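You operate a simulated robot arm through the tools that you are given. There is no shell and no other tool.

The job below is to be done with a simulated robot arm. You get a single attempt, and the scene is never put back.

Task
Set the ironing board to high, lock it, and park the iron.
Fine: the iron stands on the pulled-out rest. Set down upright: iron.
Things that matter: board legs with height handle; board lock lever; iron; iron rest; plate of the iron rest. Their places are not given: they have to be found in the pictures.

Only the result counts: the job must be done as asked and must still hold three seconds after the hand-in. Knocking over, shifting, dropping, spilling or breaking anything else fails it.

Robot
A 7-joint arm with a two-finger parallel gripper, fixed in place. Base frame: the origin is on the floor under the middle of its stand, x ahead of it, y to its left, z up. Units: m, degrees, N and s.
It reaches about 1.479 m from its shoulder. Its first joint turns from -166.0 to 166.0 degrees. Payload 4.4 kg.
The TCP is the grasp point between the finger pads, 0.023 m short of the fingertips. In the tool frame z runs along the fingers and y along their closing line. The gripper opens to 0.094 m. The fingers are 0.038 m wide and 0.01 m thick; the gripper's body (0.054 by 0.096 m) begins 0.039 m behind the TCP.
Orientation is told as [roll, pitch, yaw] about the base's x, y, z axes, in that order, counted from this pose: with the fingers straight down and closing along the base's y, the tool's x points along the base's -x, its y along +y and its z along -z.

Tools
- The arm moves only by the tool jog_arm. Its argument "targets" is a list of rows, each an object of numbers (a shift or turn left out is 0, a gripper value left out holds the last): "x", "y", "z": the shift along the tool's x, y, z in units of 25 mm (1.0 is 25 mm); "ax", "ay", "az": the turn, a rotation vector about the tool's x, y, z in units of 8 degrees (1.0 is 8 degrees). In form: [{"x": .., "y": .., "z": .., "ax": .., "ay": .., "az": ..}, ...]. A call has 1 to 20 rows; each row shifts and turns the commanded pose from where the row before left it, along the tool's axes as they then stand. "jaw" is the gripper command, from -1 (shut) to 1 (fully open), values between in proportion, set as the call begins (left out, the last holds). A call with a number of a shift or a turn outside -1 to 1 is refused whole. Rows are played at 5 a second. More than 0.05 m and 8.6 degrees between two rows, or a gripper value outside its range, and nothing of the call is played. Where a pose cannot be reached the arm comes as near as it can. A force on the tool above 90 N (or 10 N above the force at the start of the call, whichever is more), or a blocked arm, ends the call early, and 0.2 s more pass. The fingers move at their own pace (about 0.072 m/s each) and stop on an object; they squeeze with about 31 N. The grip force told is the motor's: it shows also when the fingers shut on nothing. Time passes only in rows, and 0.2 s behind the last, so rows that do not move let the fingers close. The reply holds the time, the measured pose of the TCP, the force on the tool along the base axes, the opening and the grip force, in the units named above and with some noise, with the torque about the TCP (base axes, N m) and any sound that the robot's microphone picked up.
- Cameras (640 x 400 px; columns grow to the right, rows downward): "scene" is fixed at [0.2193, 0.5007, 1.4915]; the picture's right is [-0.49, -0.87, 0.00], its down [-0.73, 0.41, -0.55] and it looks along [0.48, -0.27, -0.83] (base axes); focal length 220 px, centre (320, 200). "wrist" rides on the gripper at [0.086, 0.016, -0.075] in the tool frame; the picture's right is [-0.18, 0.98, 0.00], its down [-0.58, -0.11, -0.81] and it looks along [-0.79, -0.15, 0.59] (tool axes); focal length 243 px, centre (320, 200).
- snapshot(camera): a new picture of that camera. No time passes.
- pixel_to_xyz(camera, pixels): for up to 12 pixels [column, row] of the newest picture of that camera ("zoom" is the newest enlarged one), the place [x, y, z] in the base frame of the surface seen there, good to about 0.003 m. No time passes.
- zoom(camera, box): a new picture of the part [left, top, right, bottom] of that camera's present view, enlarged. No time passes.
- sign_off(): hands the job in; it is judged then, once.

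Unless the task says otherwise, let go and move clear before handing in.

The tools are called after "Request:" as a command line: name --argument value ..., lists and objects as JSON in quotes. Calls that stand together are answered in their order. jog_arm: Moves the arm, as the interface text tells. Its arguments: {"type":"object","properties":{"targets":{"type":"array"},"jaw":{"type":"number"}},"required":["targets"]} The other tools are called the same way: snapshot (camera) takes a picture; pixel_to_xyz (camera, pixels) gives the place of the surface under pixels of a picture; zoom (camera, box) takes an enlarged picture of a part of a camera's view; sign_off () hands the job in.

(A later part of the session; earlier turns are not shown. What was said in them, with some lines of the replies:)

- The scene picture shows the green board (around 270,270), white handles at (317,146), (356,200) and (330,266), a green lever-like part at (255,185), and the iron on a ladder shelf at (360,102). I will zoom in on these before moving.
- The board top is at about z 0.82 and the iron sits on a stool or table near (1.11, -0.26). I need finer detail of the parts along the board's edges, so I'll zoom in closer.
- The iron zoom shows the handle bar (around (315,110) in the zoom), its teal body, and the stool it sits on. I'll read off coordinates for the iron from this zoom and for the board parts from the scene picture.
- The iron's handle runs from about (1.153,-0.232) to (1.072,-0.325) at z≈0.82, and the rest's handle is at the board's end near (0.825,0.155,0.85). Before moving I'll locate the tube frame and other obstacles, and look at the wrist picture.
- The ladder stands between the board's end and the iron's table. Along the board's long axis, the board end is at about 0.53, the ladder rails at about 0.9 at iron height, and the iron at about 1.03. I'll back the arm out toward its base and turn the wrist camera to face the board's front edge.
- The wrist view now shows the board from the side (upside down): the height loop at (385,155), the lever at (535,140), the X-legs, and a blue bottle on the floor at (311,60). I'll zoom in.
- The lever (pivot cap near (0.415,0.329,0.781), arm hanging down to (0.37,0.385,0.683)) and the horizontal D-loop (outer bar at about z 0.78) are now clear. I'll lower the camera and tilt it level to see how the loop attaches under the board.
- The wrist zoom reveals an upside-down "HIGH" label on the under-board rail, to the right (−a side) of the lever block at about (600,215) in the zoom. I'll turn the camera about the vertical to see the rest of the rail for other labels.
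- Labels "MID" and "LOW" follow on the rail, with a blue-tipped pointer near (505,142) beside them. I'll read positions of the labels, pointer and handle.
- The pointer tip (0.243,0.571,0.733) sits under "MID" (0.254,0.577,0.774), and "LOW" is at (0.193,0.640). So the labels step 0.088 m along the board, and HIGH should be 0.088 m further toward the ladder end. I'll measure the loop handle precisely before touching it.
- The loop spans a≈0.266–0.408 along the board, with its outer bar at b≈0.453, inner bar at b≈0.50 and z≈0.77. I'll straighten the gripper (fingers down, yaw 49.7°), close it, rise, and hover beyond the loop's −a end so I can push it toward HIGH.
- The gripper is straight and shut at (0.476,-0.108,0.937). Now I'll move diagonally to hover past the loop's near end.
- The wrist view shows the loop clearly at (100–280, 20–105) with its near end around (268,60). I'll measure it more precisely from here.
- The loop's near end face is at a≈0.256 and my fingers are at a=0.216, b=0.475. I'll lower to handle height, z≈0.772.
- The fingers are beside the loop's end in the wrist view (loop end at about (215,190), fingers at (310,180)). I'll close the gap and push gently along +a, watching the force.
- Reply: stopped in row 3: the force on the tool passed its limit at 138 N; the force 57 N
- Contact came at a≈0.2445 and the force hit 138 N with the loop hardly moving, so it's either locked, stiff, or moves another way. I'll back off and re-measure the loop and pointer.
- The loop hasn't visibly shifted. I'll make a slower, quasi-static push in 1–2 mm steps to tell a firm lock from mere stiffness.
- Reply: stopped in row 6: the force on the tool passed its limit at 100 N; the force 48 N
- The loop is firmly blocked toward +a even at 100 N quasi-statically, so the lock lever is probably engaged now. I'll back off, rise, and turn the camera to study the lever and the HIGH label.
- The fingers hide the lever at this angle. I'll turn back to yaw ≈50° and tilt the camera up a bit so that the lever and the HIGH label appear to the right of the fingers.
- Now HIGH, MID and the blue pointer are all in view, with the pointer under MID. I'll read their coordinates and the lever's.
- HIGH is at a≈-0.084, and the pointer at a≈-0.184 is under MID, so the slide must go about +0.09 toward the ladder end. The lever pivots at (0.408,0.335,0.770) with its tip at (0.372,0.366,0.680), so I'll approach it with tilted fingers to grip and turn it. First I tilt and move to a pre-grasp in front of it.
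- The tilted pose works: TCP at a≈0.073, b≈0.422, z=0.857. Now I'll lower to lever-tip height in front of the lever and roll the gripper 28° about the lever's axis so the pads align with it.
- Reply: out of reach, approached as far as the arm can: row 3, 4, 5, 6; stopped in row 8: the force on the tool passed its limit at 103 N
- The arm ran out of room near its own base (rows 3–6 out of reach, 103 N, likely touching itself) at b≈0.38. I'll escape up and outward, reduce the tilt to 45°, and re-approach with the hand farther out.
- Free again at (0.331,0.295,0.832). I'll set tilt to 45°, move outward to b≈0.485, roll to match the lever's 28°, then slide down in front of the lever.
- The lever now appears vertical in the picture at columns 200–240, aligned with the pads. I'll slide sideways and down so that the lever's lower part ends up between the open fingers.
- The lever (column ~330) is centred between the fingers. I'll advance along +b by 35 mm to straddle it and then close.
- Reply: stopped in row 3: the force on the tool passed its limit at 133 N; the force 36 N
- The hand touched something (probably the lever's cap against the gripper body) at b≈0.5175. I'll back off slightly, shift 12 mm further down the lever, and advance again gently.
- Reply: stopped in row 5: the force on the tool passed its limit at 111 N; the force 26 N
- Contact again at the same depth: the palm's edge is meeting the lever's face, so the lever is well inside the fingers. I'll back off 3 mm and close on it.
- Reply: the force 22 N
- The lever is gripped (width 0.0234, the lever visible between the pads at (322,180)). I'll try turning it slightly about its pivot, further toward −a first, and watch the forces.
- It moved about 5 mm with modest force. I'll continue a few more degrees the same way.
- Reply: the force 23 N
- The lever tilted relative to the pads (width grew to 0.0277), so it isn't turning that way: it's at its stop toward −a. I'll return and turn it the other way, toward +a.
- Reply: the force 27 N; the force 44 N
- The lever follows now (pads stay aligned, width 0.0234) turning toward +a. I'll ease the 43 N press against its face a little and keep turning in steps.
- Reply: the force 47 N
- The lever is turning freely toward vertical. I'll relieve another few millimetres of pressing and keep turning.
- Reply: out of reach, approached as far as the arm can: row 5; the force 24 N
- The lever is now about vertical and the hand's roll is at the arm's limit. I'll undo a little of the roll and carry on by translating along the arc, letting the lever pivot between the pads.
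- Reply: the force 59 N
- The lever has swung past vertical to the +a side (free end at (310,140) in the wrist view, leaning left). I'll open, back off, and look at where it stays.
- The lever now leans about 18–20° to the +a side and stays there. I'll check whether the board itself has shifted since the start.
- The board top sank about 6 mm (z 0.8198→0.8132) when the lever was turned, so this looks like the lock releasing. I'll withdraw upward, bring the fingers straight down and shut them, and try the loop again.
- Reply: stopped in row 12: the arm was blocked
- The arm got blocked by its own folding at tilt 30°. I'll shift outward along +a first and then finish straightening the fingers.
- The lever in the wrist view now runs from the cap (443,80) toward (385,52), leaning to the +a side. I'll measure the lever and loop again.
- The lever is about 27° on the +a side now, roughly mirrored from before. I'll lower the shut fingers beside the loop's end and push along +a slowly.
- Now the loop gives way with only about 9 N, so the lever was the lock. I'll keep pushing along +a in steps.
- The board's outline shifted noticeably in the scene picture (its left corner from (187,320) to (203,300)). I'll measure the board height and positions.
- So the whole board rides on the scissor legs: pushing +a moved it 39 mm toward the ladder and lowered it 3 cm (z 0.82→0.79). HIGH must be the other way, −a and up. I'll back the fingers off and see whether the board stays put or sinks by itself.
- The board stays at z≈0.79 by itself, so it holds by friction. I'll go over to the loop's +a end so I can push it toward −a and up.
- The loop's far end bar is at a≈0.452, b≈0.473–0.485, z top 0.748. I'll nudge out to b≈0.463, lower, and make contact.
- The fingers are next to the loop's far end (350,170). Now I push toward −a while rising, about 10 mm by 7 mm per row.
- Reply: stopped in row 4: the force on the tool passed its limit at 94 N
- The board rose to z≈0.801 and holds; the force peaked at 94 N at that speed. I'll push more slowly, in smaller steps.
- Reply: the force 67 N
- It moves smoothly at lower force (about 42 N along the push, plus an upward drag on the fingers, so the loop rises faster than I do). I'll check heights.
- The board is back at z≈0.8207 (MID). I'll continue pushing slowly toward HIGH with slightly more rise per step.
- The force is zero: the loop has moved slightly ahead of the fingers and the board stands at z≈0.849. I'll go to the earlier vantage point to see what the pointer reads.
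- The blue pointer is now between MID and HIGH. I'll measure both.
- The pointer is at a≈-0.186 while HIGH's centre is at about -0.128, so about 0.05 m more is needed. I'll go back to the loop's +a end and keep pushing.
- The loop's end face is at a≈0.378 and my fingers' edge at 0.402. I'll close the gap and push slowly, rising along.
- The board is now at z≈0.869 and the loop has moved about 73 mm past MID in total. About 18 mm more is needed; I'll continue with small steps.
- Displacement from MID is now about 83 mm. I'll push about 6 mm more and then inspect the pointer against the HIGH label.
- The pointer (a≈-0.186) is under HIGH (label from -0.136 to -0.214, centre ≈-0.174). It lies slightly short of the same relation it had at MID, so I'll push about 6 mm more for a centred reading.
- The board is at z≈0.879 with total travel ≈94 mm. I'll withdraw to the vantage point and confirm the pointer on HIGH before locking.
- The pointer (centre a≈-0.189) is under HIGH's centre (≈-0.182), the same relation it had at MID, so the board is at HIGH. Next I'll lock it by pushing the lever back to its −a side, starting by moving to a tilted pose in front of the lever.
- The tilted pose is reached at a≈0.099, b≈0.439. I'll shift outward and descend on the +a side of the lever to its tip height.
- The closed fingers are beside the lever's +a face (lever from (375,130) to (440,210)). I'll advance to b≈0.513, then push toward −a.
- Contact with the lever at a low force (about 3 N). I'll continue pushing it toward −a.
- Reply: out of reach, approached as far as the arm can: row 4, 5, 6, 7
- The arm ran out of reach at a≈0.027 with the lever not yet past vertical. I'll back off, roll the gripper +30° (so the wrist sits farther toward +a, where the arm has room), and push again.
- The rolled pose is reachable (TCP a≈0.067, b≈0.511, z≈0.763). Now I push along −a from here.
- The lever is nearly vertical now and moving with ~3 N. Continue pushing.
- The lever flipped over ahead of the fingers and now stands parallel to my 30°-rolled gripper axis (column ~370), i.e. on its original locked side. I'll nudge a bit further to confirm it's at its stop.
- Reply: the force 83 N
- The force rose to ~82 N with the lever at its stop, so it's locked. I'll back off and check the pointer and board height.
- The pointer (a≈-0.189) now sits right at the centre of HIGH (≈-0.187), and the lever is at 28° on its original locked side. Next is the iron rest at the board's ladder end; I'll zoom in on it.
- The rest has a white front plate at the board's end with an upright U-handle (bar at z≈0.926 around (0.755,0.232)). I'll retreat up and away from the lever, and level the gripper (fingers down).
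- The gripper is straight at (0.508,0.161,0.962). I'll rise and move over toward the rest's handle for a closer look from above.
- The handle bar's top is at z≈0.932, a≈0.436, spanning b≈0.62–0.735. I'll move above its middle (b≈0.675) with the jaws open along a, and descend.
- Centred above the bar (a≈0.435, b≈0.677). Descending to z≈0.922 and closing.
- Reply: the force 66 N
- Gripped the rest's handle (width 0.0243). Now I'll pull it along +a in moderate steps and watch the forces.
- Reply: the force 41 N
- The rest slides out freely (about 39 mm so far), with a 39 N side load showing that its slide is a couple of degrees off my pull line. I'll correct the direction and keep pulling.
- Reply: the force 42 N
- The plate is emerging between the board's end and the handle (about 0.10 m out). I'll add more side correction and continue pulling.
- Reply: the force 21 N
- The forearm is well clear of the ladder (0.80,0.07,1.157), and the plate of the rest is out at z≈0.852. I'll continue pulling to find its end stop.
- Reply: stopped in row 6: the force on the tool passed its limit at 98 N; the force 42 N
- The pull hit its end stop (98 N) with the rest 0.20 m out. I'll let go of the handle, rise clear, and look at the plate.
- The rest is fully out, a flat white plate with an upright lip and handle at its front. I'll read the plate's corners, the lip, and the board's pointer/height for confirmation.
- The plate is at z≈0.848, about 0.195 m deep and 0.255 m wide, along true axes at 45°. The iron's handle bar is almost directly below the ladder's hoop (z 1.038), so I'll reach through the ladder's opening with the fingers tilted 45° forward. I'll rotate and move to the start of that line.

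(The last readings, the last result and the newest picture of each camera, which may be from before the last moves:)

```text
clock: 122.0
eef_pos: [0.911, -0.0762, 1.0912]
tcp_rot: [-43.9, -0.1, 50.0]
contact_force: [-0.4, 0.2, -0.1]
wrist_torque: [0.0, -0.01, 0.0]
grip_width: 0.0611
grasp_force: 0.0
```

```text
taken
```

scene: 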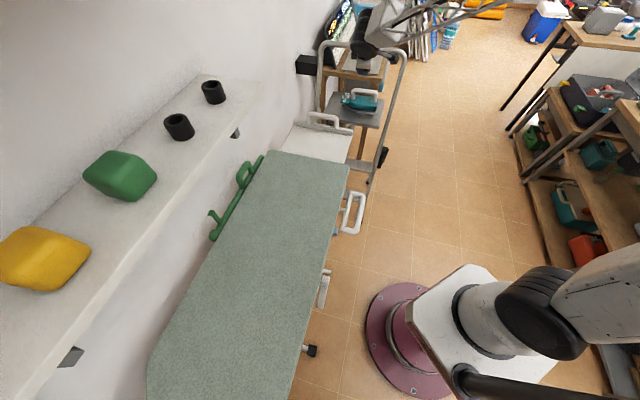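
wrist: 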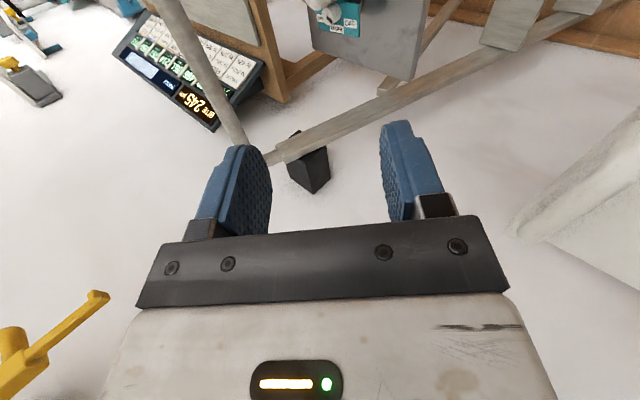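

The tilted pose is fine at A≈0.70, B≈0.59, z≈1.09. I'll advance along the tool axis through the ladder opening, first half way.

Request:
jog_arm --targets '[{"z": 1, "x": 0.1}, {"z": 1, "x": 0.1}, {"z": 1, "x": 0.1}, {"z": 1, "x": 0.1}, {"z": 1, "x": 0.1}, {"z": 1, "x": 0.1}, {"z": 1, "x": 0.1}]'

Request:
snapshot --camera "wrist"

Request:
snapshot --camera "scene"

```text
clock: 123.6
eef_pos: [0.9923, -0.1693, 0.9669]
tcp_rot: [-43.8, 0.0, 49.9]
contact_force: [0.2, 0.0, 0.3]
wrist_torque: [0.03, 0.0, -0.01]
grip_width: 0.0613
grasp_force: 0.0
```

```text
taken
```

wrist: 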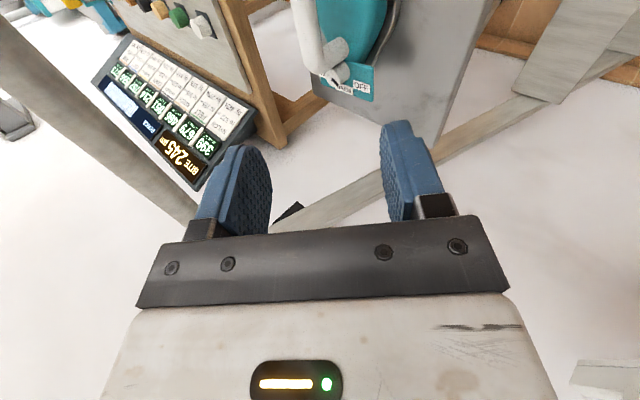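

```text
taken
```

scene: 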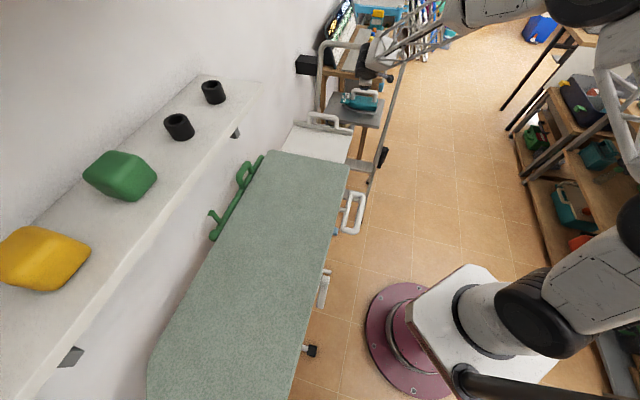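

Request:
pixel_to_xyz --camera "scene" --pixels '[[370, 55], [385, 45], [400, 40], [420, 30], [450, 15], [402, 62], [368, 85], [390, 78]]'

Request:
zoom --camera "scene" --box '[300, 10, 440, 130]'

Request:
zoom --camera "wrist" --box '[220, 0, 480, 140]'

Request:
pixel_to_xyz --camera "wrist" --pixels '[[305, 20], [315, 55], [335, 48], [350, 85], [320, 75], [365, 95], [390, 30], [420, 60], [320, 100], [300, 5]]'

```text
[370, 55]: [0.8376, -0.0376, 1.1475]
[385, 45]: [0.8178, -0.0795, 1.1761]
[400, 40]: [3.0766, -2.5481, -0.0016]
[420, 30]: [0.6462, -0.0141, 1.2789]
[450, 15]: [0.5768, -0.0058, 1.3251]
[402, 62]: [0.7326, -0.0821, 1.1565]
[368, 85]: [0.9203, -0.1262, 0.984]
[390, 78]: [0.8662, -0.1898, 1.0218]
```

```text
3.33 times, centred on (370, 70) of scene
```

zoom: 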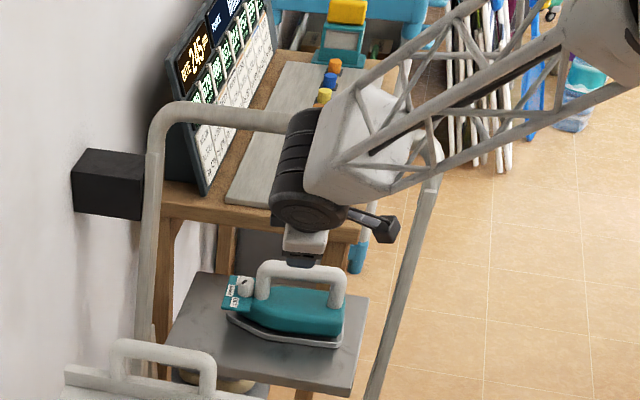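

```text
2.46 times, centred on (350, 70) of wrist
```

zoom: 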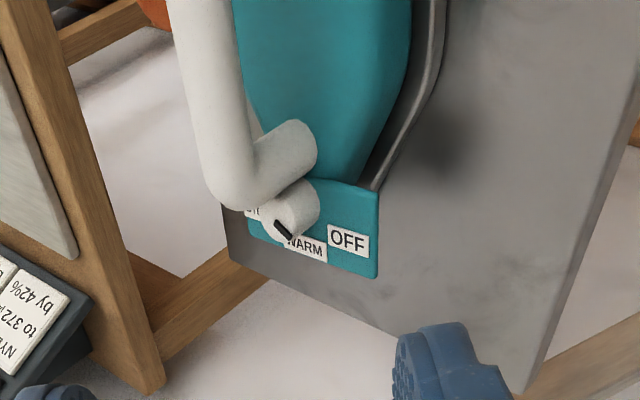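

```text
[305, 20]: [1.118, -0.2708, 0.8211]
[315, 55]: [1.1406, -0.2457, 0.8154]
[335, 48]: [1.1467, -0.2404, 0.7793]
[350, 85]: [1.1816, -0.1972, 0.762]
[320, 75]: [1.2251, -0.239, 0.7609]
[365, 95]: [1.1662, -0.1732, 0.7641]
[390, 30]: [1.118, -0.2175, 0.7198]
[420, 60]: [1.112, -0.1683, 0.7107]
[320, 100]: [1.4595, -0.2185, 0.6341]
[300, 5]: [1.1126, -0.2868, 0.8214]
```

The handle bar is clear in view: top z≈0.821 along (1.147,-0.238)–(1.067,-0.324), about 22 mm thick, body top at 0.762. The hand's camera box keeps a few centimetres from the right rail. I'll narrow the jaw to about 45 mm, align yaw, and advance most of the way.

Request:
jog_arm --targets '[{"y": -0.28, "ay": 0.216, "az": 0.226}, {"z": 0.8}, {"z": 0.8}, {"z": 0.8}, {"z": 0.8}, {"z": 0.8}, {"z": 0.8}]' --jaw -0.04

Request:
snapshot --camera "wrist"

Request:
snapshot --camera "scene"

Request:
zoom --camera "scene" --box '[300, 10, 440, 130]'

```text
clock: 125.2
eef_pos: [1.0592, -0.2299, 0.8853]
tcp_rot: [-43.9, 0.0, 47.5]
contact_force: [-1.0, 0.2, 0.2]
wrist_torque: [-0.04, 0.01, 0.01]
grip_width: 0.0449
grasp_force: 0.1
```

```text
taken
```

wrist: 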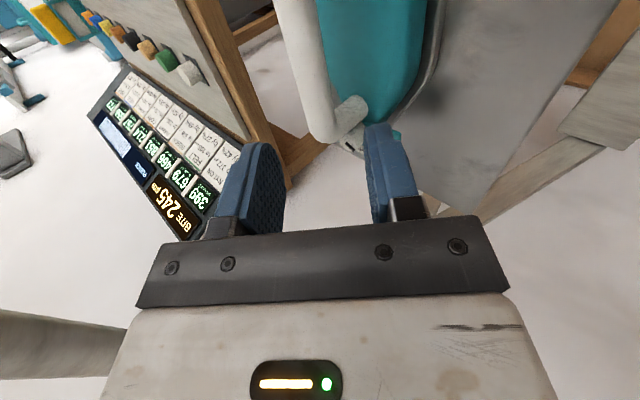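

```text
taken
```

scene: 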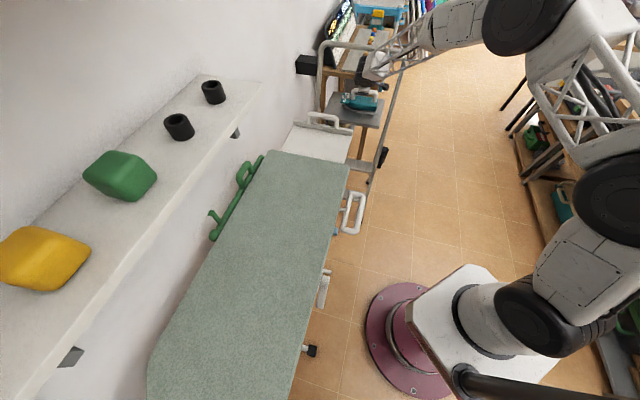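

```text
3.33 times, centred on (370, 70) of scene
```

zoom: 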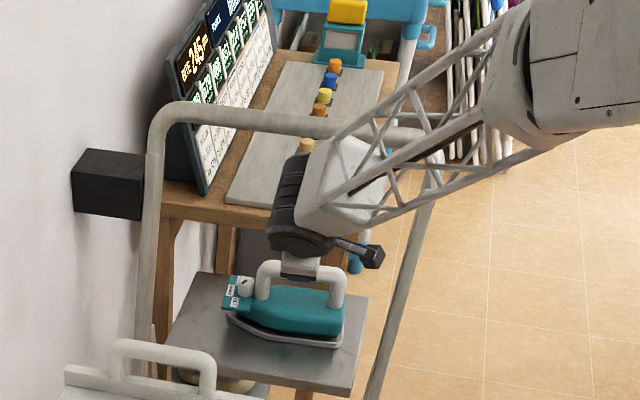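

Request:
pixel_to_xyz --camera "zoom" --pixels '[[300, 230], [350, 190], [385, 180], [420, 160], [470, 100], [500, 120], [370, 255], [270, 115], [425, 220], [520, 60], [395, 205], [300, 170]]'

Request:
pixel_to_xyz --camera "wrist" --pixels '[[305, 60], [320, 110], [300, 20], [310, 80], [350, 110], [380, 60], [420, 40]]'

```text
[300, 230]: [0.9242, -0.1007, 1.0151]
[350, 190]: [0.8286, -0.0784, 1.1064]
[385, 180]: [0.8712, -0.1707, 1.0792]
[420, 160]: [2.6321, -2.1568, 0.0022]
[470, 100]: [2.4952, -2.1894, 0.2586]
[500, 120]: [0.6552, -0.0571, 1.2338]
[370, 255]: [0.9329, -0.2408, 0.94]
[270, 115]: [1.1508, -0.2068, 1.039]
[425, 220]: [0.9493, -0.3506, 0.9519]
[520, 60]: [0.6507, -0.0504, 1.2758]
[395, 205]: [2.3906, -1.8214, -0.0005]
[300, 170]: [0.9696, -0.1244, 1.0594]
```

```text
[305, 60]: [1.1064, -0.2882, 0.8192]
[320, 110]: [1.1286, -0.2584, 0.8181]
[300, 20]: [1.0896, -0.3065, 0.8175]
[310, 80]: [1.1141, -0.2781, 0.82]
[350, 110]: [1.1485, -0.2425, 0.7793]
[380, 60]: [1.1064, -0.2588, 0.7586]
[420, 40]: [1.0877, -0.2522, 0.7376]
```

Clearances look fine: the wrist is about 0.1 m from the hoop and the camera box about 0.05 m from the rail. The bar lies between the fingers (columns 285 and 370), so I'll advance the last 10 cm.

Request:
jog_arm --targets '[{"x": -0.11, "z": 0.6, "ay": -0.216, "az": -0.226}, {"x": -0.11, "z": 0.8}, {"z": 0.8}, {"z": 0.7}]'

Request:
snapshot --camera "wrist"

Request:
zoom --camera "scene" --box '[320, 50, 410, 125]'

```text
clock: 126.2
eef_pos: [1.1007, -0.2585, 0.8318]
tcp_rot: [-43.9, 0.0, 50.0]
contact_force: [-1.0, 0.3, 0.8]
wrist_torque: [0.03, 0.02, 0.01]
grip_width: 0.0451
grasp_force: 0.0
```

```text
taken
```

wrist: 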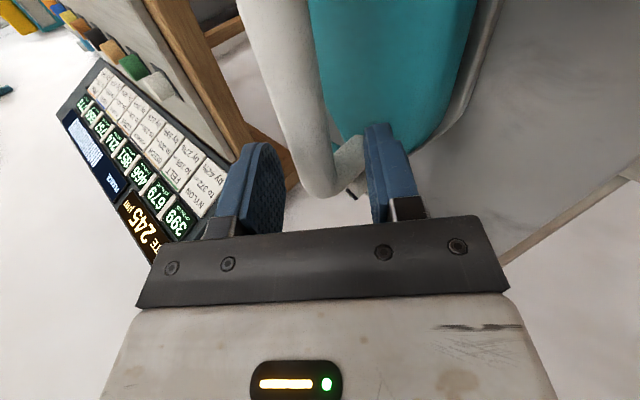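

```text
5.33 times, centred on (365, 88) of scene
```

zoom: 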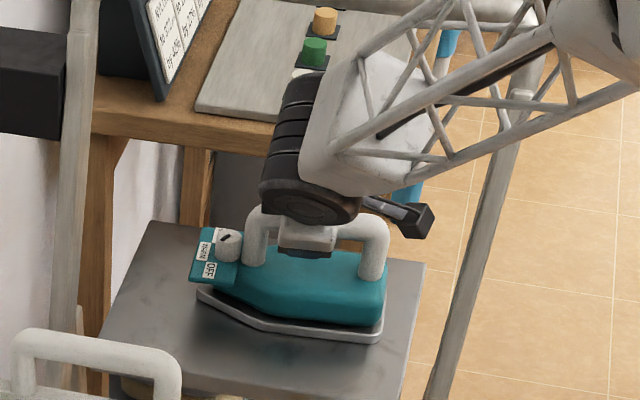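

Request:
pixel_to_xyz --camera "wrist" --pixels '[[308, 142], [300, 142], [320, 142], [290, 110], [330, 190], [345, 160], [360, 100]]'

Request:
zoom --camera "wrist" --box '[200, 60, 440, 240]'

```text
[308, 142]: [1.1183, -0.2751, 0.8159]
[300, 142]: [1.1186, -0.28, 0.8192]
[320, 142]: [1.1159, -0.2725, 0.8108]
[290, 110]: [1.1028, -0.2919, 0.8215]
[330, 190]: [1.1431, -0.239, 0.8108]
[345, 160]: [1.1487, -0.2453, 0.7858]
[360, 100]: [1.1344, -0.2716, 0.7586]
```

```text
2.22 times, centred on (320, 150) of wrist
```

zoom: 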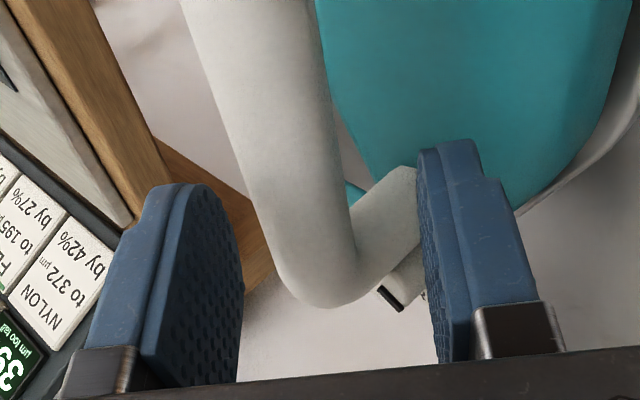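

The bar's centre is about 36 mm ahead and 5 mm off my axis. I'll make this final correction, advance so the bar sits between the pads, and close.

Request:
jog_arm --targets '[{"y": -0.2, "z": 0.2}, {"z": 0.4}, {"z": 0.4}, {"z": 0.24}]'

Request:
snapshot --camera "wrist"

```text
clock: 127.2
eef_pos: [1.1193, -0.2745, 0.8141]
tcp_rot: [-43.9, -0.1, 49.9]
contact_force: [0.1, 0.3, 0.8]
wrist_torque: [0.01, -0.03, 0.02]
grip_width: 0.0449
grasp_force: 0.1
```

```text
taken
```

wrist: 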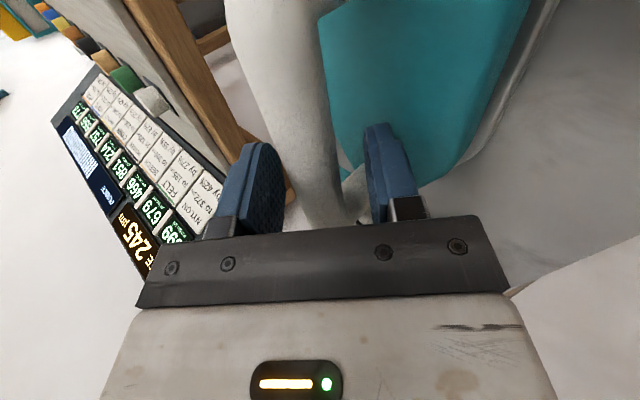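

The bar is between the pads (columns 290–345) without contact. Closing now.

Request:
jog_arm --targets '[{}, {}, {}, {}]' --jaw -1

Request:
snapshot --camera "wrist"

```text
clock: 128.2
eef_pos: [1.1185, -0.2747, 0.8168]
tcp_rot: [-44.0, 0.0, 50.0]
contact_force: [5.9, -8.1, 19.5]
wrist_torque: [0.63, -0.93, -0.53]
grip_width: 0.0257
grasp_force: 31.1
```

```text
taken
```

wrist: 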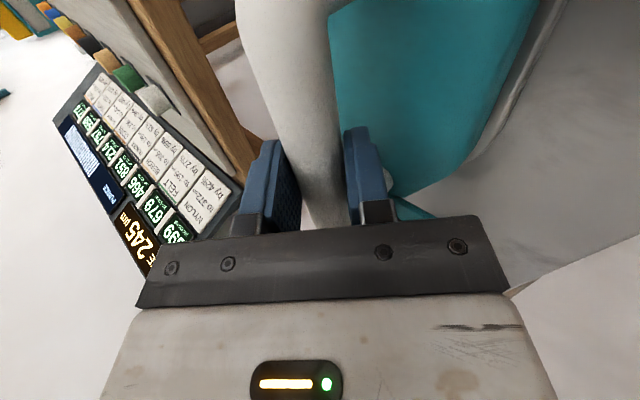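

Gripped (width 0.0257). I'll lift straight up 2 cm slowly and check the load and that the iron comes along level.

Request:
jog_arm --targets '[{"y": -0.14, "z": -0.144}, {"y": -0.14, "z": -0.144}, {"y": -0.14, "z": -0.144}, {"y": -0.14, "z": -0.144}]'

Request:
snapshot --camera "wrist"

Request:
zoom --camera "scene" --box '[320, 50, 410, 125]'

```text
clock: 129.2
eef_pos: [1.1184, -0.2733, 0.833]
tcp_rot: [-43.7, 0.1, 49.9]
contact_force: [-0.4, 0.1, -9.4]
wrist_torque: [0.1, 0.02, 0.0]
grip_width: 0.0255
grasp_force: 31.2
```

```text
taken
```

wrist: 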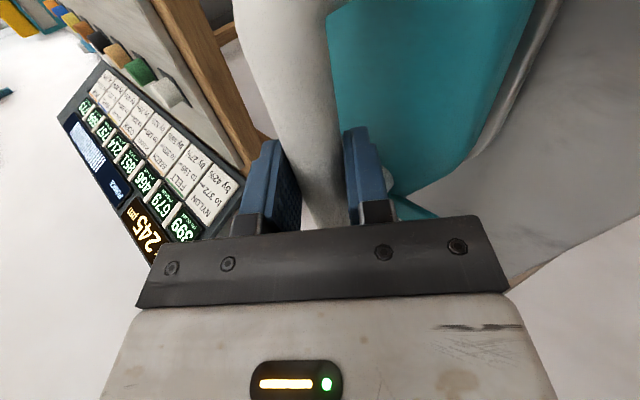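

```text
5.33 times, centred on (365, 88) of scene
```

zoom: 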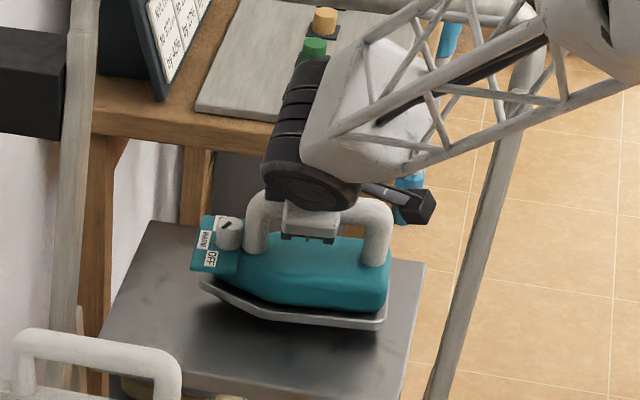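

The iron hangs level at 9.4 N (≈1 kg) with little torque. I'll lift a touch more and draw it straight back toward the board through the opening, staying low until it's clear of the hoop.

Request:
jog_arm --targets '[{"y": -0.25, "z": -0.26}, {"x": -0.04, "y": 0.36, "z": -0.345}, {"x": -0.06, "y": 0.5, "z": -0.485}, {"x": -0.06, "y": 0.5, "z": -0.485}, {"x": -0.06, "y": 0.5, "z": -0.485}, {"x": -0.06, "y": 0.5, "z": -0.485}, {"x": -0.06, "y": 0.5, "z": -0.485}]'

Request:
snapshot --camera "wrist"

Request:
zoom --camera "scene" --box '[290, 30, 430, 150]'

```text
clock: 130.8
eef_pos: [1.048, -0.2038, 0.8431]
tcp_rot: [-43.9, 0.0, 49.9]
contact_force: [-0.3, 1.2, -9.8]
wrist_torque: [0.12, -0.02, 0.02]
grip_width: 0.0259
grasp_force: 30.8
```

```text
taken
```

wrist: 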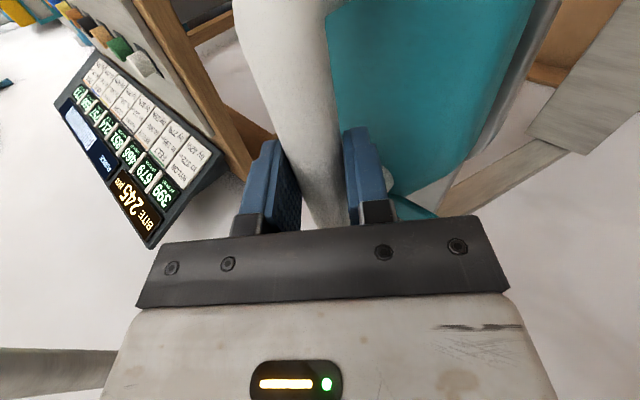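

```text
3.33 times, centred on (360, 90) of scene
```

zoom: 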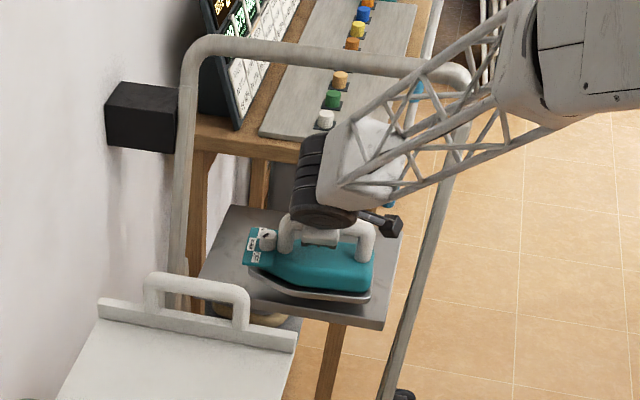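

The iron is clear of the hoop side at A≈0.885. I'll retreat along the tool axis, back and up together.

Request:
jog_arm --targets '[{"x": -0.05, "z": -0.8}, {"x": -0.05, "z": -0.8}, {"x": -0.05, "z": -0.8}, {"x": -0.05, "z": -0.8}, {"x": -0.05, "z": -0.8}, {"x": -0.05, "z": -0.8}, {"x": -0.05, "z": -0.8}, {"x": -0.05, "z": -0.8}]'

Request:
snapshot --camera "scene"

Request:
zoom --camera "scene" --box '[290, 30, 430, 150]'

```text
clock: 132.6
eef_pos: [0.969, -0.1249, 0.9582]
tcp_rot: [-43.8, 0.0, 49.9]
contact_force: [-0.1, 0.2, -10.7]
wrist_torque: [0.04, 0.02, 0.02]
grip_width: 0.026
grasp_force: 31.4
```

```text
taken
```

scene: 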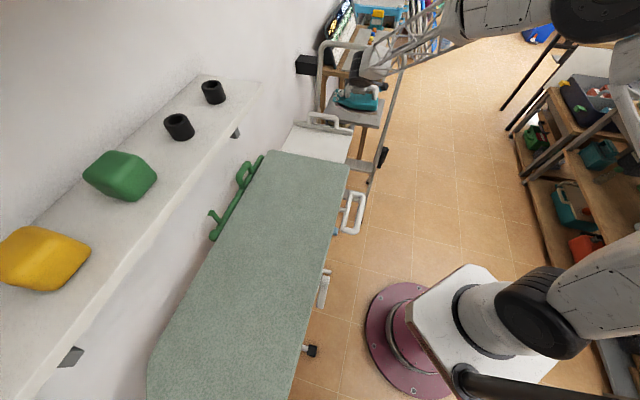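

```text
3.33 times, centred on (360, 90) of scene
```

zoom: 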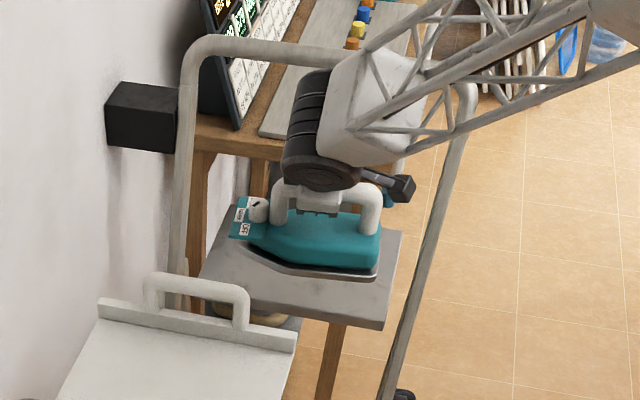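

The iron follows cleanly (10.7 N). I'll continue back and up to clear the rest's handle, and measure the iron's footprint.

Request:
pixel_to_xyz --camera "zoom" --pixels '[[250, 250], [375, 277], [375, 265], [280, 268], [330, 273], [240, 215], [240, 235], [300, 240], [375, 240], [370, 200], [282, 205], [245, 240]]'

Request:
jog_arm --targets '[{"x": -0.05, "z": -0.8}, {"x": -0.05, "z": -0.8}, {"x": -0.05, "z": -0.8}, {"x": -0.05, "z": -0.8}, {"x": -0.05, "z": -0.8}, {"x": -0.05, "z": -0.8}, {"x": -0.05, "z": -0.8}, {"x": -0.05, "z": -0.7}]'

Request:
snapshot --camera "scene"

Request:
zoom --camera "scene" --box '[270, 20, 420, 150]'

```text
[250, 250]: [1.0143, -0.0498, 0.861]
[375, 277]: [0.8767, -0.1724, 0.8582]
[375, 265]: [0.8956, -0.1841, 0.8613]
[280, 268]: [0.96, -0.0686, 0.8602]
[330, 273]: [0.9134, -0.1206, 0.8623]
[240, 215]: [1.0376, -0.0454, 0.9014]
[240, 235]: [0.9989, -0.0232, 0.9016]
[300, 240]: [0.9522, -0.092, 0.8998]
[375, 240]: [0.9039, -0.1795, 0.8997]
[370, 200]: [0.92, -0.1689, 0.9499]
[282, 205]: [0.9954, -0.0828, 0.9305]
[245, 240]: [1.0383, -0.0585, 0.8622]
```

```text
clock: 134.4
eef_pos: [0.8919, -0.0465, 1.0715]
tcp_rot: [-43.8, 0.1, 49.9]
contact_force: [-0.2, -0.5, -9.9]
wrist_torque: [0.06, -0.02, 0.01]
grip_width: 0.0258
grasp_force: 31.4
```

```text
taken
```

scene: 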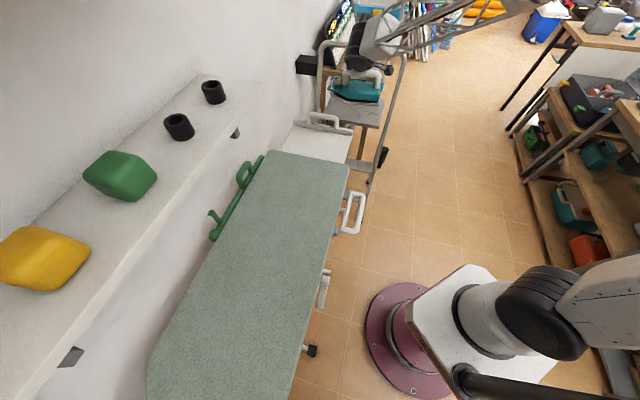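

```text
3.08 times, centred on (345, 85) of scene
```

zoom: 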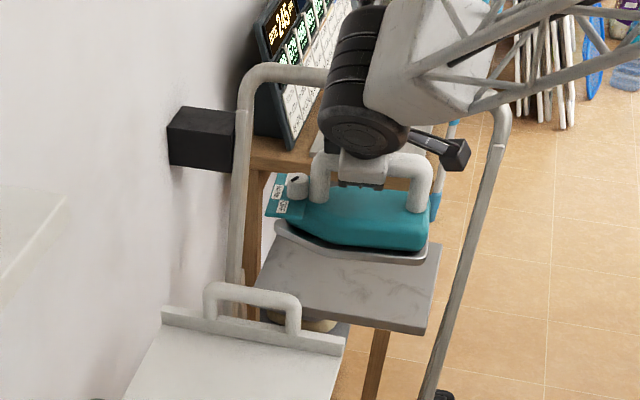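

The iron hangs level (sole rim z 0.858–0.862 at TCP 0.958, so the sole is 0.106 m below the TCP) and is centred under the grip along its length. Before swinging it over the rest I'll check the shelf's corner for clearance.

Request:
pixel_to_xyz --camera "scene" --pixels '[[258, 88], [240, 82], [222, 78], [205, 78], [225, 140], [235, 132], [362, 40], [360, 62], [385, 70], [395, 45]]'

Request:
zoom --camera "scene" --box '[180, 60, 290, 150]'

```text
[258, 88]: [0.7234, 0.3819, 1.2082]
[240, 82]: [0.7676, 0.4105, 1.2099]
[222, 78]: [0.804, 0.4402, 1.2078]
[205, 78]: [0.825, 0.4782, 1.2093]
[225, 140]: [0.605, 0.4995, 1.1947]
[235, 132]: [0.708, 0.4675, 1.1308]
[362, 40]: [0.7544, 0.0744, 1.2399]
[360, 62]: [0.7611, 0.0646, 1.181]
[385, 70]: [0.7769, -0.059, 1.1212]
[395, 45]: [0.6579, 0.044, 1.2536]
```

```text
4.44 times, centred on (235, 105) of scene
```

zoom: 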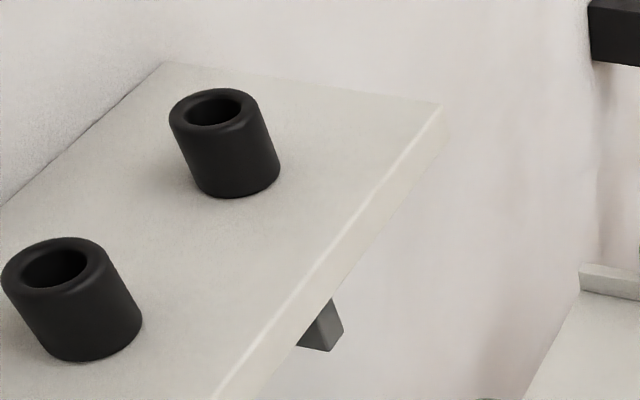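

The shelf's corner is at A≈0.245, B≈0.78, z≈1.2; the wrist will stay a few centimetres off it. I'll carry the iron over the rest's handle to above the plate (A≈0.465, B≈0.706) and turn it about 5° to line up with the plate.

Request:
jog_arm --targets '[{"y": -0.14, "z": -0.144}, {"y": -0.137, "z": -0.144, "ay": 0.16, "az": 0.165}, {"ay": 0.16, "az": 0.165}, {"ay": 0.156, "az": 0.165}]'

```text
clock: 135.4
eef_pos: [0.8898, -0.0473, 1.0813]
tcp_rot: [-44.0, 0.0, 44.4]
contact_force: [0.0, -0.4, -8.5]
wrist_torque: [0.07, 0.02, -0.03]
grip_width: 0.0257
grasp_force: 31.2
```

The iron's yaw is aligned with the plate now. Moving it over the rest.

Request:
jog_arm --targets '[{"x": -0.2, "y": 0.25, "z": -0.24}, {"x": -0.367, "y": 0.4736, "z": -0.4574}, {"x": -0.367, "y": 0.4736, "z": -0.4574}, {"x": -0.367, "y": 0.4736, "z": -0.4574}, {"x": -0.367, "y": 0.4736, "z": -0.4574}, {"x": -0.367, "y": 0.4736, "z": -0.4574}, {"x": -0.367, "y": 0.4736, "z": -0.4574}, {"x": -0.367, "y": 0.4736, "z": -0.4574}]'

Request:
snapshot --camera "scene"

Request:
zoom --camera "scene" --box '[240, 20, 400, 190]'

```text
clock: 137.2
eef_pos: [0.8554, 0.0899, 1.0813]
tcp_rot: [-43.9, -0.1, 44.5]
contact_force: [-1.2, 0.9, -9.3]
wrist_torque: [0.1, 0.02, 0.02]
grip_width: 0.0256
grasp_force: 31.1
```

```text
taken
```

scene: 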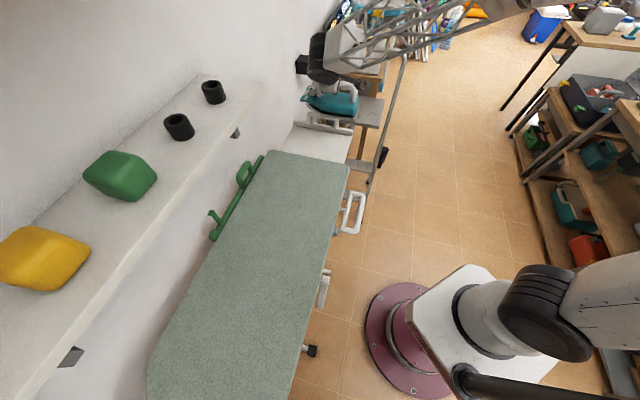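

```text
2.35 times, centred on (320, 105) of scene
```

zoom: 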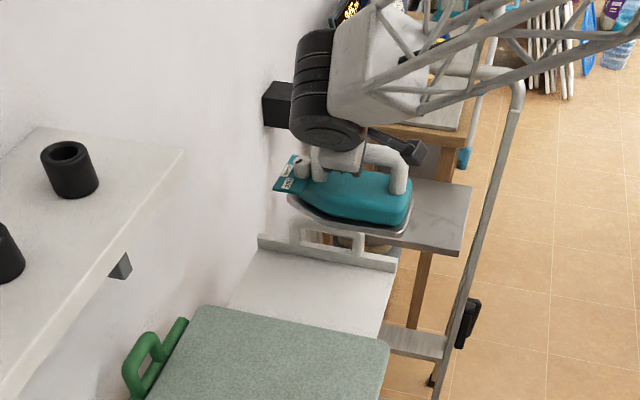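

The iron is passing over the rest's handle with clearance. I'll go the remaining 76 mm back and 38 mm sideways.

Request:
jog_arm --targets '[{"x": -0.3, "y": 0.439, "z": -0.424}, {"x": -0.3, "y": 0.439, "z": -0.424}, {"x": -0.3, "y": 0.439, "z": -0.424}, {"x": -0.3, "y": 0.439, "z": -0.424}, {"x": -0.3, "y": 0.439, "z": -0.424}]'

Request:
snapshot --camera "scene"

Request:
zoom --camera "scene" --box '[240, 40, 400, 190]'

Request:
snapshot --camera "wrist"

```text
clock: 138.4
eef_pos: [0.8279, 0.1695, 1.081]
tcp_rot: [-43.9, 0.0, 44.5]
contact_force: [0.3, 0.4, -10.1]
wrist_torque: [0.11, 0.02, -0.02]
grip_width: 0.0258
grasp_force: 30.6
```

```text
taken
```

scene: 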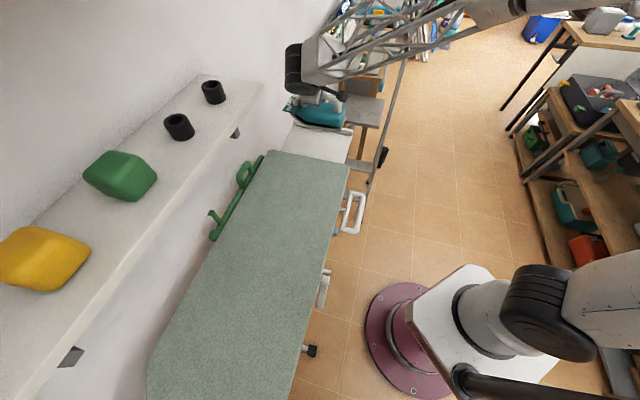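

```text
2.67 times, centred on (320, 115) of scene
```

zoom: 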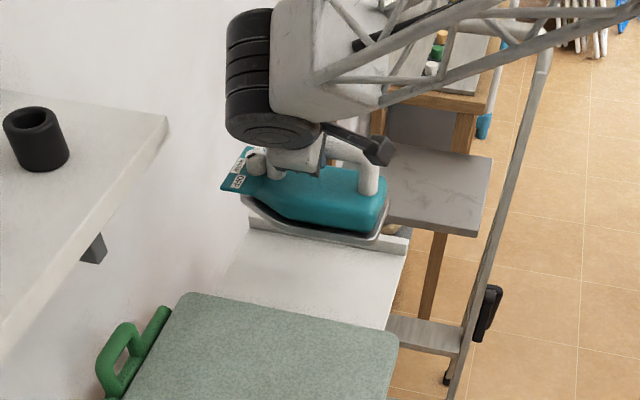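

```text
taken
```

wrist: 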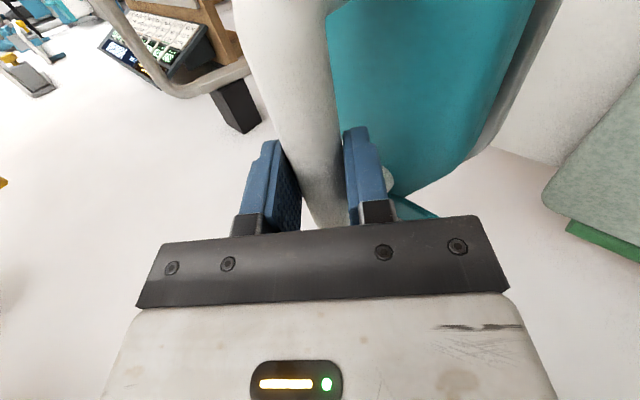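

The iron hangs above the plate at A≈0.466, B≈0.705. I'll check the sole outline's coordinates against the plate before lowering.

Request:
pixel_to_xyz --camera "zoom" --pixels '[[245, 203], [270, 222], [300, 230], [340, 237], [378, 238], [388, 205], [232, 175], [240, 190], [255, 225], [405, 245], [230, 290], [385, 325]]'

```text
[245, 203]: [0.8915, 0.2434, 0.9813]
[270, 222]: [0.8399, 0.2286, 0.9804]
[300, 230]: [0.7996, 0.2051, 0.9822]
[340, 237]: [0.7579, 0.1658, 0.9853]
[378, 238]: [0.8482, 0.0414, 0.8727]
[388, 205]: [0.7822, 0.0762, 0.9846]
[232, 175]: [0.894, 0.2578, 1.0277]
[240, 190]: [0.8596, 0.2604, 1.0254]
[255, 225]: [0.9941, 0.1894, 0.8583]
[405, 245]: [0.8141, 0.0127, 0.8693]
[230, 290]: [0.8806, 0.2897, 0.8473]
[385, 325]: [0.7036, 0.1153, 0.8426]
```

The sole outline (A≈0.418–0.513, B≈0.604–0.81) lies well inside the plate (A 0.36–0.554, B 0.585–0.84). I'll lower most of the way.

Request:
jog_arm --targets '[{"y": 0.4, "z": 0.415}, {"y": 0.6, "z": 0.623}, {"y": 0.6, "z": 0.623}, {"y": 0.6, "z": 0.623}, {"y": 0.5, "z": 0.519}, {"y": 0.35, "z": 0.363}]'

Request:
zoom --camera "scene" --box '[240, 60, 400, 190]'

```text
clock: 139.8
eef_pos: [0.8274, 0.1699, 0.9727]
tcp_rot: [-43.9, 0.1, 44.4]
contact_force: [-0.7, 0.2, -9.1]
wrist_torque: [0.09, -0.01, -0.02]
grip_width: 0.0256
grasp_force: 31.2
```

```text
3.08 times, centred on (320, 125) of scene
```

zoom: 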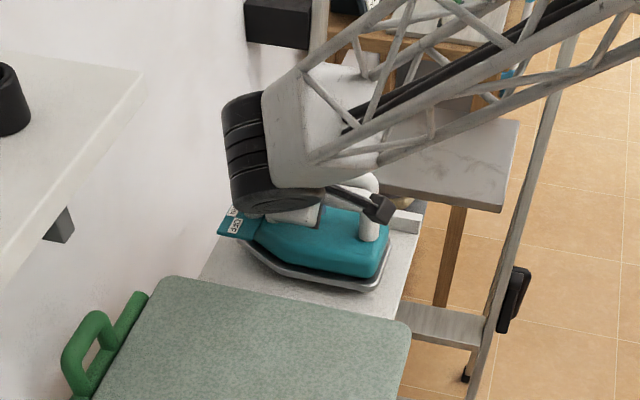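

About 2 cm remain. Lowering in small steps until the load transfers.

Request:
jog_arm --targets '[{"y": 0.1, "z": 0.104}, {"y": 0.1, "z": 0.104}, {"y": 0.1, "z": 0.104}, {"y": 0.07, "z": 0.073}, {"y": 0.05, "z": 0.052}]'

```text
clock: 141.0
eef_pos: [0.829, 0.17, 0.9565]
tcp_rot: [-43.9, 0.0, 44.4]
contact_force: [-0.5, 0.2, -9.0]
wrist_torque: [0.08, 0.0, 0.05]
grip_width: 0.0257
grasp_force: 31.1
```

Request:
jog_arm --targets '[{"y": 0.04, "z": 0.0415}, {"y": 0.04, "z": 0.0415}]'

Request:
jog_arm --targets '[{"y": 0.03, "z": 0.031}, {"y": 0.03, "z": 0.031}]'

```text
clock: 141.6
eef_pos: [0.8276, 0.1704, 0.9554]
tcp_rot: [-44.0, -0.1, 44.5]
contact_force: [-3.7, -3.1, 4.5]
wrist_torque: [0.75, -0.77, -0.07]
grip_width: 0.0255
grasp_force: 30.7
```

```text
clock: 142.2
eef_pos: [0.8284, 0.1713, 0.9538]
tcp_rot: [-44.0, -0.1, 44.4]
contact_force: [-6.8, -9.0, 33.5]
wrist_torque: [0.05, -0.52, -0.61]
grip_width: 0.0257
grasp_force: 30.8
```

The load has transferred: the sole is down on the plate (+33 N). I'll ease off about 1 mm and open the jaw to the same 45 mm used on approach.

Request:
jog_arm --targets '[{"y": -0.04, "z": -0.0415}, {}]'

Request:
jog_arm --targets '[{}, {}, {}]' --jaw -0.04

Request:
snapshot --camera "wrist"

Request:
zoom --camera "scene" --box '[240, 60, 400, 190]'

```text
clock: 142.8
eef_pos: [0.8273, 0.1708, 0.954]
tcp_rot: [-44.0, -0.1, 44.5]
contact_force: [-2.0, -4.4, 35.0]
wrist_torque: [0.19, -0.69, -0.55]
grip_width: 0.0258
grasp_force: 31.3
```

```text
clock: 143.6
eef_pos: [0.8285, 0.1703, 0.9528]
tcp_rot: [-43.8, 0.2, 44.6]
contact_force: [0.8, -0.2, -0.5]
wrist_torque: [0.02, 0.0, 0.01]
grip_width: 0.0451
grasp_force: 0.0
```

```text
taken
```

wrist: 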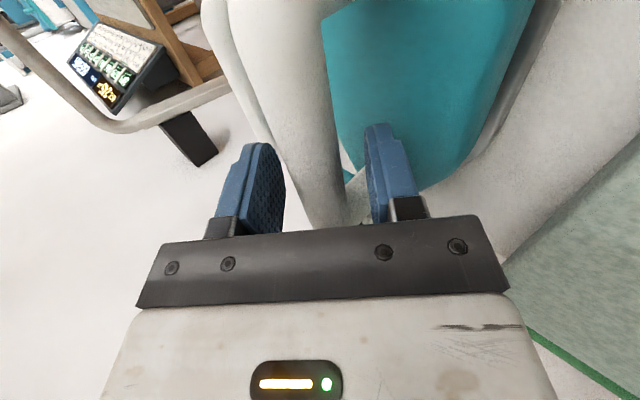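

```text
3.08 times, centred on (320, 125) of scene
```

zoom: 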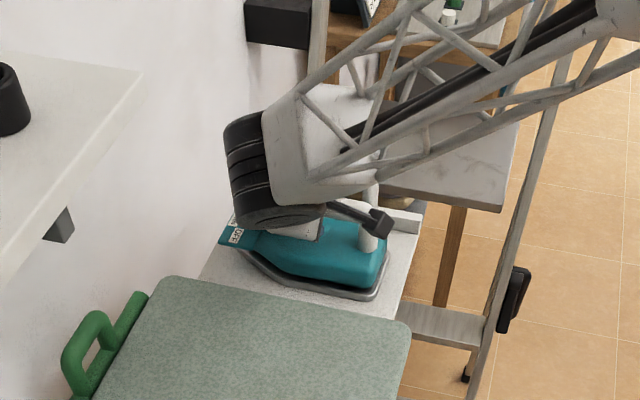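

The iron is released and standing on the plate; no forces on the tool. I'll withdraw back along the finger axis while easing toward −B, away from the shelf.

Request:
jog_arm --targets '[{"z": -0.4, "x": 0.1}, {"z": -0.5, "x": 0.15}, {"z": -0.5, "x": 0.15}, {"z": -0.6, "x": 0.15}, {"z": -0.3, "x": 0.6}, {"z": -0.3, "x": 0.8}, {"z": -0.3, "x": 1}, {"z": -0.3, "x": 1}, {"x": 1, "y": -0.5, "z": -0.3}, {"x": 1, "y": -0.5, "z": -0.3}]'

Request:
snapshot --camera "scene"

Request:
zoom --camera "scene" --box '[260, 80, 380, 190]'

```text
clock: 145.8
eef_pos: [0.6878, 0.1008, 1.0377]
tcp_rot: [-43.9, 0.0, 44.4]
contact_force: [0.2, -0.1, -0.3]
wrist_torque: [0.02, -0.02, 0.02]
grip_width: 0.0452
grasp_force: 0.0
```

```text
taken
```

scene: 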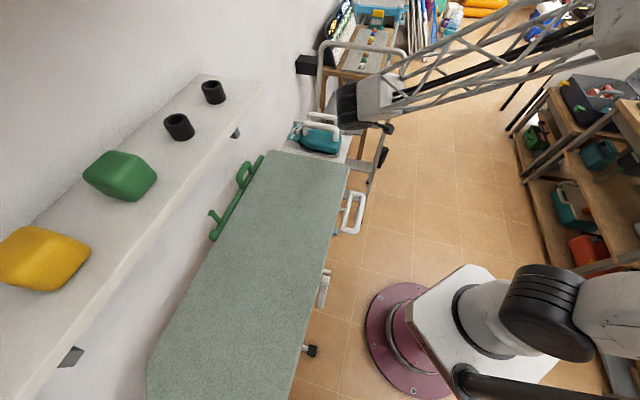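

```text
3.64 times, centred on (320, 135) of scene
```

zoom: 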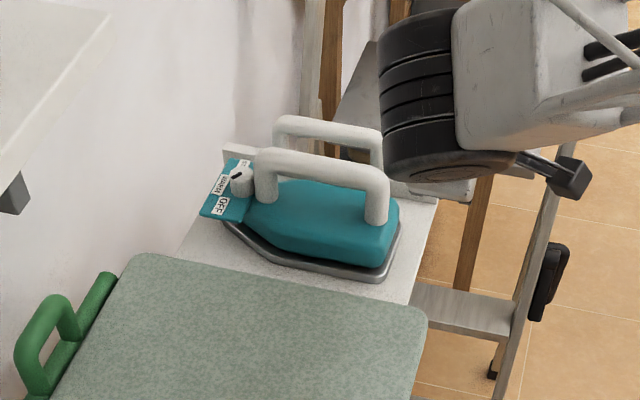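

The iron stands upright on the pulled-out rest. I'll check the rest's extension, the iron's level, and the board height.

Request:
pixel_to_xyz --camera "zoom" --pixels '[[235, 225], [270, 258], [330, 272], [380, 275], [395, 225], [270, 158], [370, 180], [300, 125], [230, 150], [430, 200], [200, 230], [410, 290]]'

Request:
pixel_to_xyz --camera "scene" --pixels '[[300, 200], [270, 300], [230, 350]]'

```text
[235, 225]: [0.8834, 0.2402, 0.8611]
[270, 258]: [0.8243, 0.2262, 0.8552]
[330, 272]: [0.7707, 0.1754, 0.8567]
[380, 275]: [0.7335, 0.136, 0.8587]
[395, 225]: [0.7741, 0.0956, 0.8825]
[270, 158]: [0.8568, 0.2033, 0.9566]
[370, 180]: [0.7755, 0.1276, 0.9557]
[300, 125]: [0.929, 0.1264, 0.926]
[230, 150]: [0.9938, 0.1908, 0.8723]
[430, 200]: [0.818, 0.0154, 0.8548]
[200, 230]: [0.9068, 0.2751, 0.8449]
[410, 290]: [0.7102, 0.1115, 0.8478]
```

```text
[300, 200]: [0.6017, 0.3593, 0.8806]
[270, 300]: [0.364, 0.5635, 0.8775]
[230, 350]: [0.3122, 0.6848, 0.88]
```

Iron rim is level (z 0.855–0.861), the lip is still at full extension (A≈0.568), and the board is at z≈0.88. I'll straighten the hand and go to the vantage point to verify the pointer and lever one last time.

Request:
jog_arm --targets '[{"y": -0.7, "z": -0.7}, {"ax": -1}, {"ax": -1}, {"ax": -1}, {"ax": -1}, {"ax": -1}, {"ax": -0.5}]'

Request:
jog_arm --targets '[{"y": 0.5, "x": 0.8}, {"y": 0.913, "x": 0.8}, {"y": 0.913, "x": 0.8}, {"y": 0.913, "x": 0.8}, {"y": 0.913, "x": 0.8}, {"y": 0.913, "x": 0.8}, {"y": 0.913, "x": 0.8}, {"y": 0.913, "x": 0.8}, {"y": 0.913, "x": 0.7}, {"y": 0.913, "x": 0.7}, {"y": 0.913, "x": 0.7}, {"z": 1, "az": -0.6}, {"z": 1}, {"z": 1}, {"z": 1}, {"ay": -1}, {"ay": -1}, {"ay": -1}]'

Request:
snapshot --camera "wrist"

Request:
zoom --camera "wrist" --box '[380, 60, 640, 220]'

```text
clock: 147.4
eef_pos: [0.6878, 0.1, 1.0647]
tcp_rot: [0.1, -0.1, 44.4]
contact_force: [0.1, 0.0, -1.1]
wrist_torque: [0.01, 0.05, 0.01]
grip_width: 0.045
grasp_force: 0.0
```

```text
clock: 151.2
eef_pos: [0.3684, 0.1225, 0.9652]
tcp_rot: [0.2, -24.1, 49.2]
contact_force: [0.0, -0.5, 0.2]
wrist_torque: [0.0, 0.0, 0.01]
grip_width: 0.0451
grasp_force: 0.1
```

```text
taken
```

wrist: 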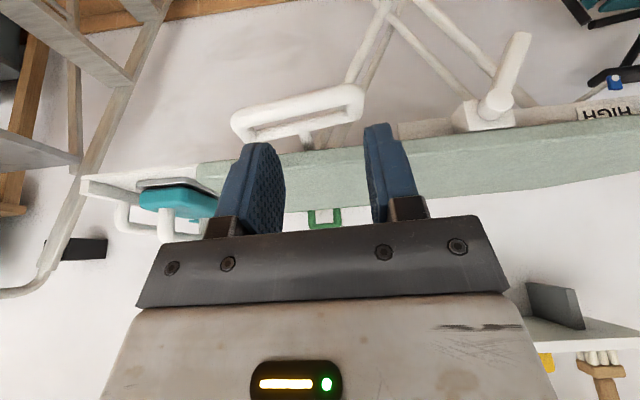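

```text
2.46 times, centred on (510, 140) of wrist
```

zoom: 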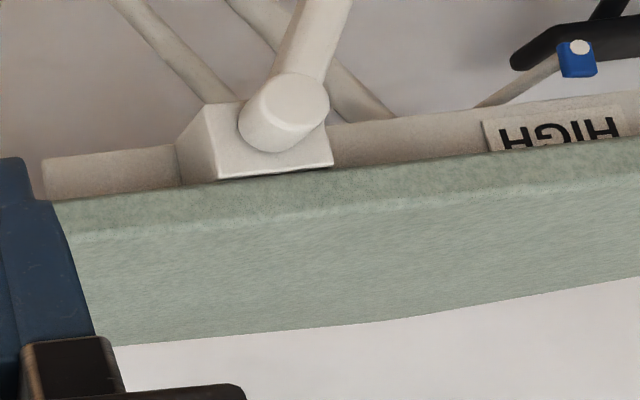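

The lever is tilted to its locked side and the blue pointer is at the HIGH label. I'll measure to confirm.

Request:
pixel_to_xyz --camera "zoom" --pixels '[[575, 65], [562, 65], [592, 65], [490, 135], [560, 132], [630, 118], [285, 115], [315, 40]]'

Request:
zoom --camera "wrist" --box '[560, 60, 640, 130]'

Request:
zoom --camera "wrist" --box '[80, 140, 300, 260]'

```text
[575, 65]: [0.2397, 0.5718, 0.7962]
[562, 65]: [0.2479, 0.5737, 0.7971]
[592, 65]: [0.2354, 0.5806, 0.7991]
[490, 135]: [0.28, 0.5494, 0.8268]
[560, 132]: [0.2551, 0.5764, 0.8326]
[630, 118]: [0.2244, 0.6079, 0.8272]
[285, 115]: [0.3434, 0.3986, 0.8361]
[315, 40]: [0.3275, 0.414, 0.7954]
```

```text
5.71 times, centred on (600, 95) of wrist
```

zoom: 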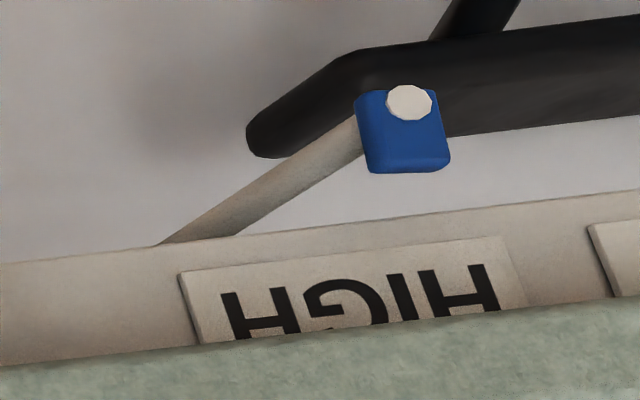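

```text
2.91 times, centred on (190, 200) of wrist
```

zoom: 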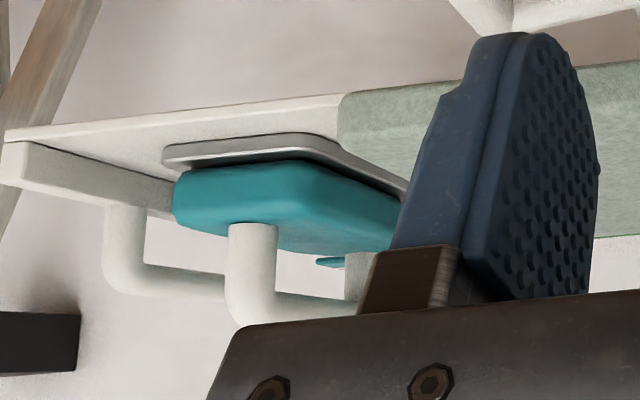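

The pointer is about 5 mm from HIGH's centre, the same relation it had at MID at the start. The lever is at 28.6° on its locked side, and the board barely moved when I pulled the rest at nearly 100 N, so the lock is holding. The iron stands level on the pulled-out rest and the arm is empty and clear, so I'm handing in.

Request:
sign_off

```text
The job is handed in.
```

I set the board to high, locked it, and left the iron standing upright on the pulled-out rest. I then handed the job in; no verdict came back with the hand-in.

- **Height:** the pointer reads HIGH, about 5 mm from the label's centre. That matches how it sat under MID at the start. The board top is at about 0.88 m, up from 0.82 m.
- **Lock:** the lever started locked, so I released it to move the board. It is back at its original locked angle, about 28°. The board moved about 3 mm at most when I pulled the rest out with nearly 100 N.
- **Wrong way first:** after unlocking, my first push lowered the board about 3 cm. I then raised it to HIGH.
- **Rest and iron:** the rest is pulled out 0.20 m to its stop. The iron sits level on the plate, well inside its edges. I left the iron's temperature dial as it was, since the task did not mention it.

I noticed nothing else touched or shifted. The gripper is empty and clear of the board and iron.
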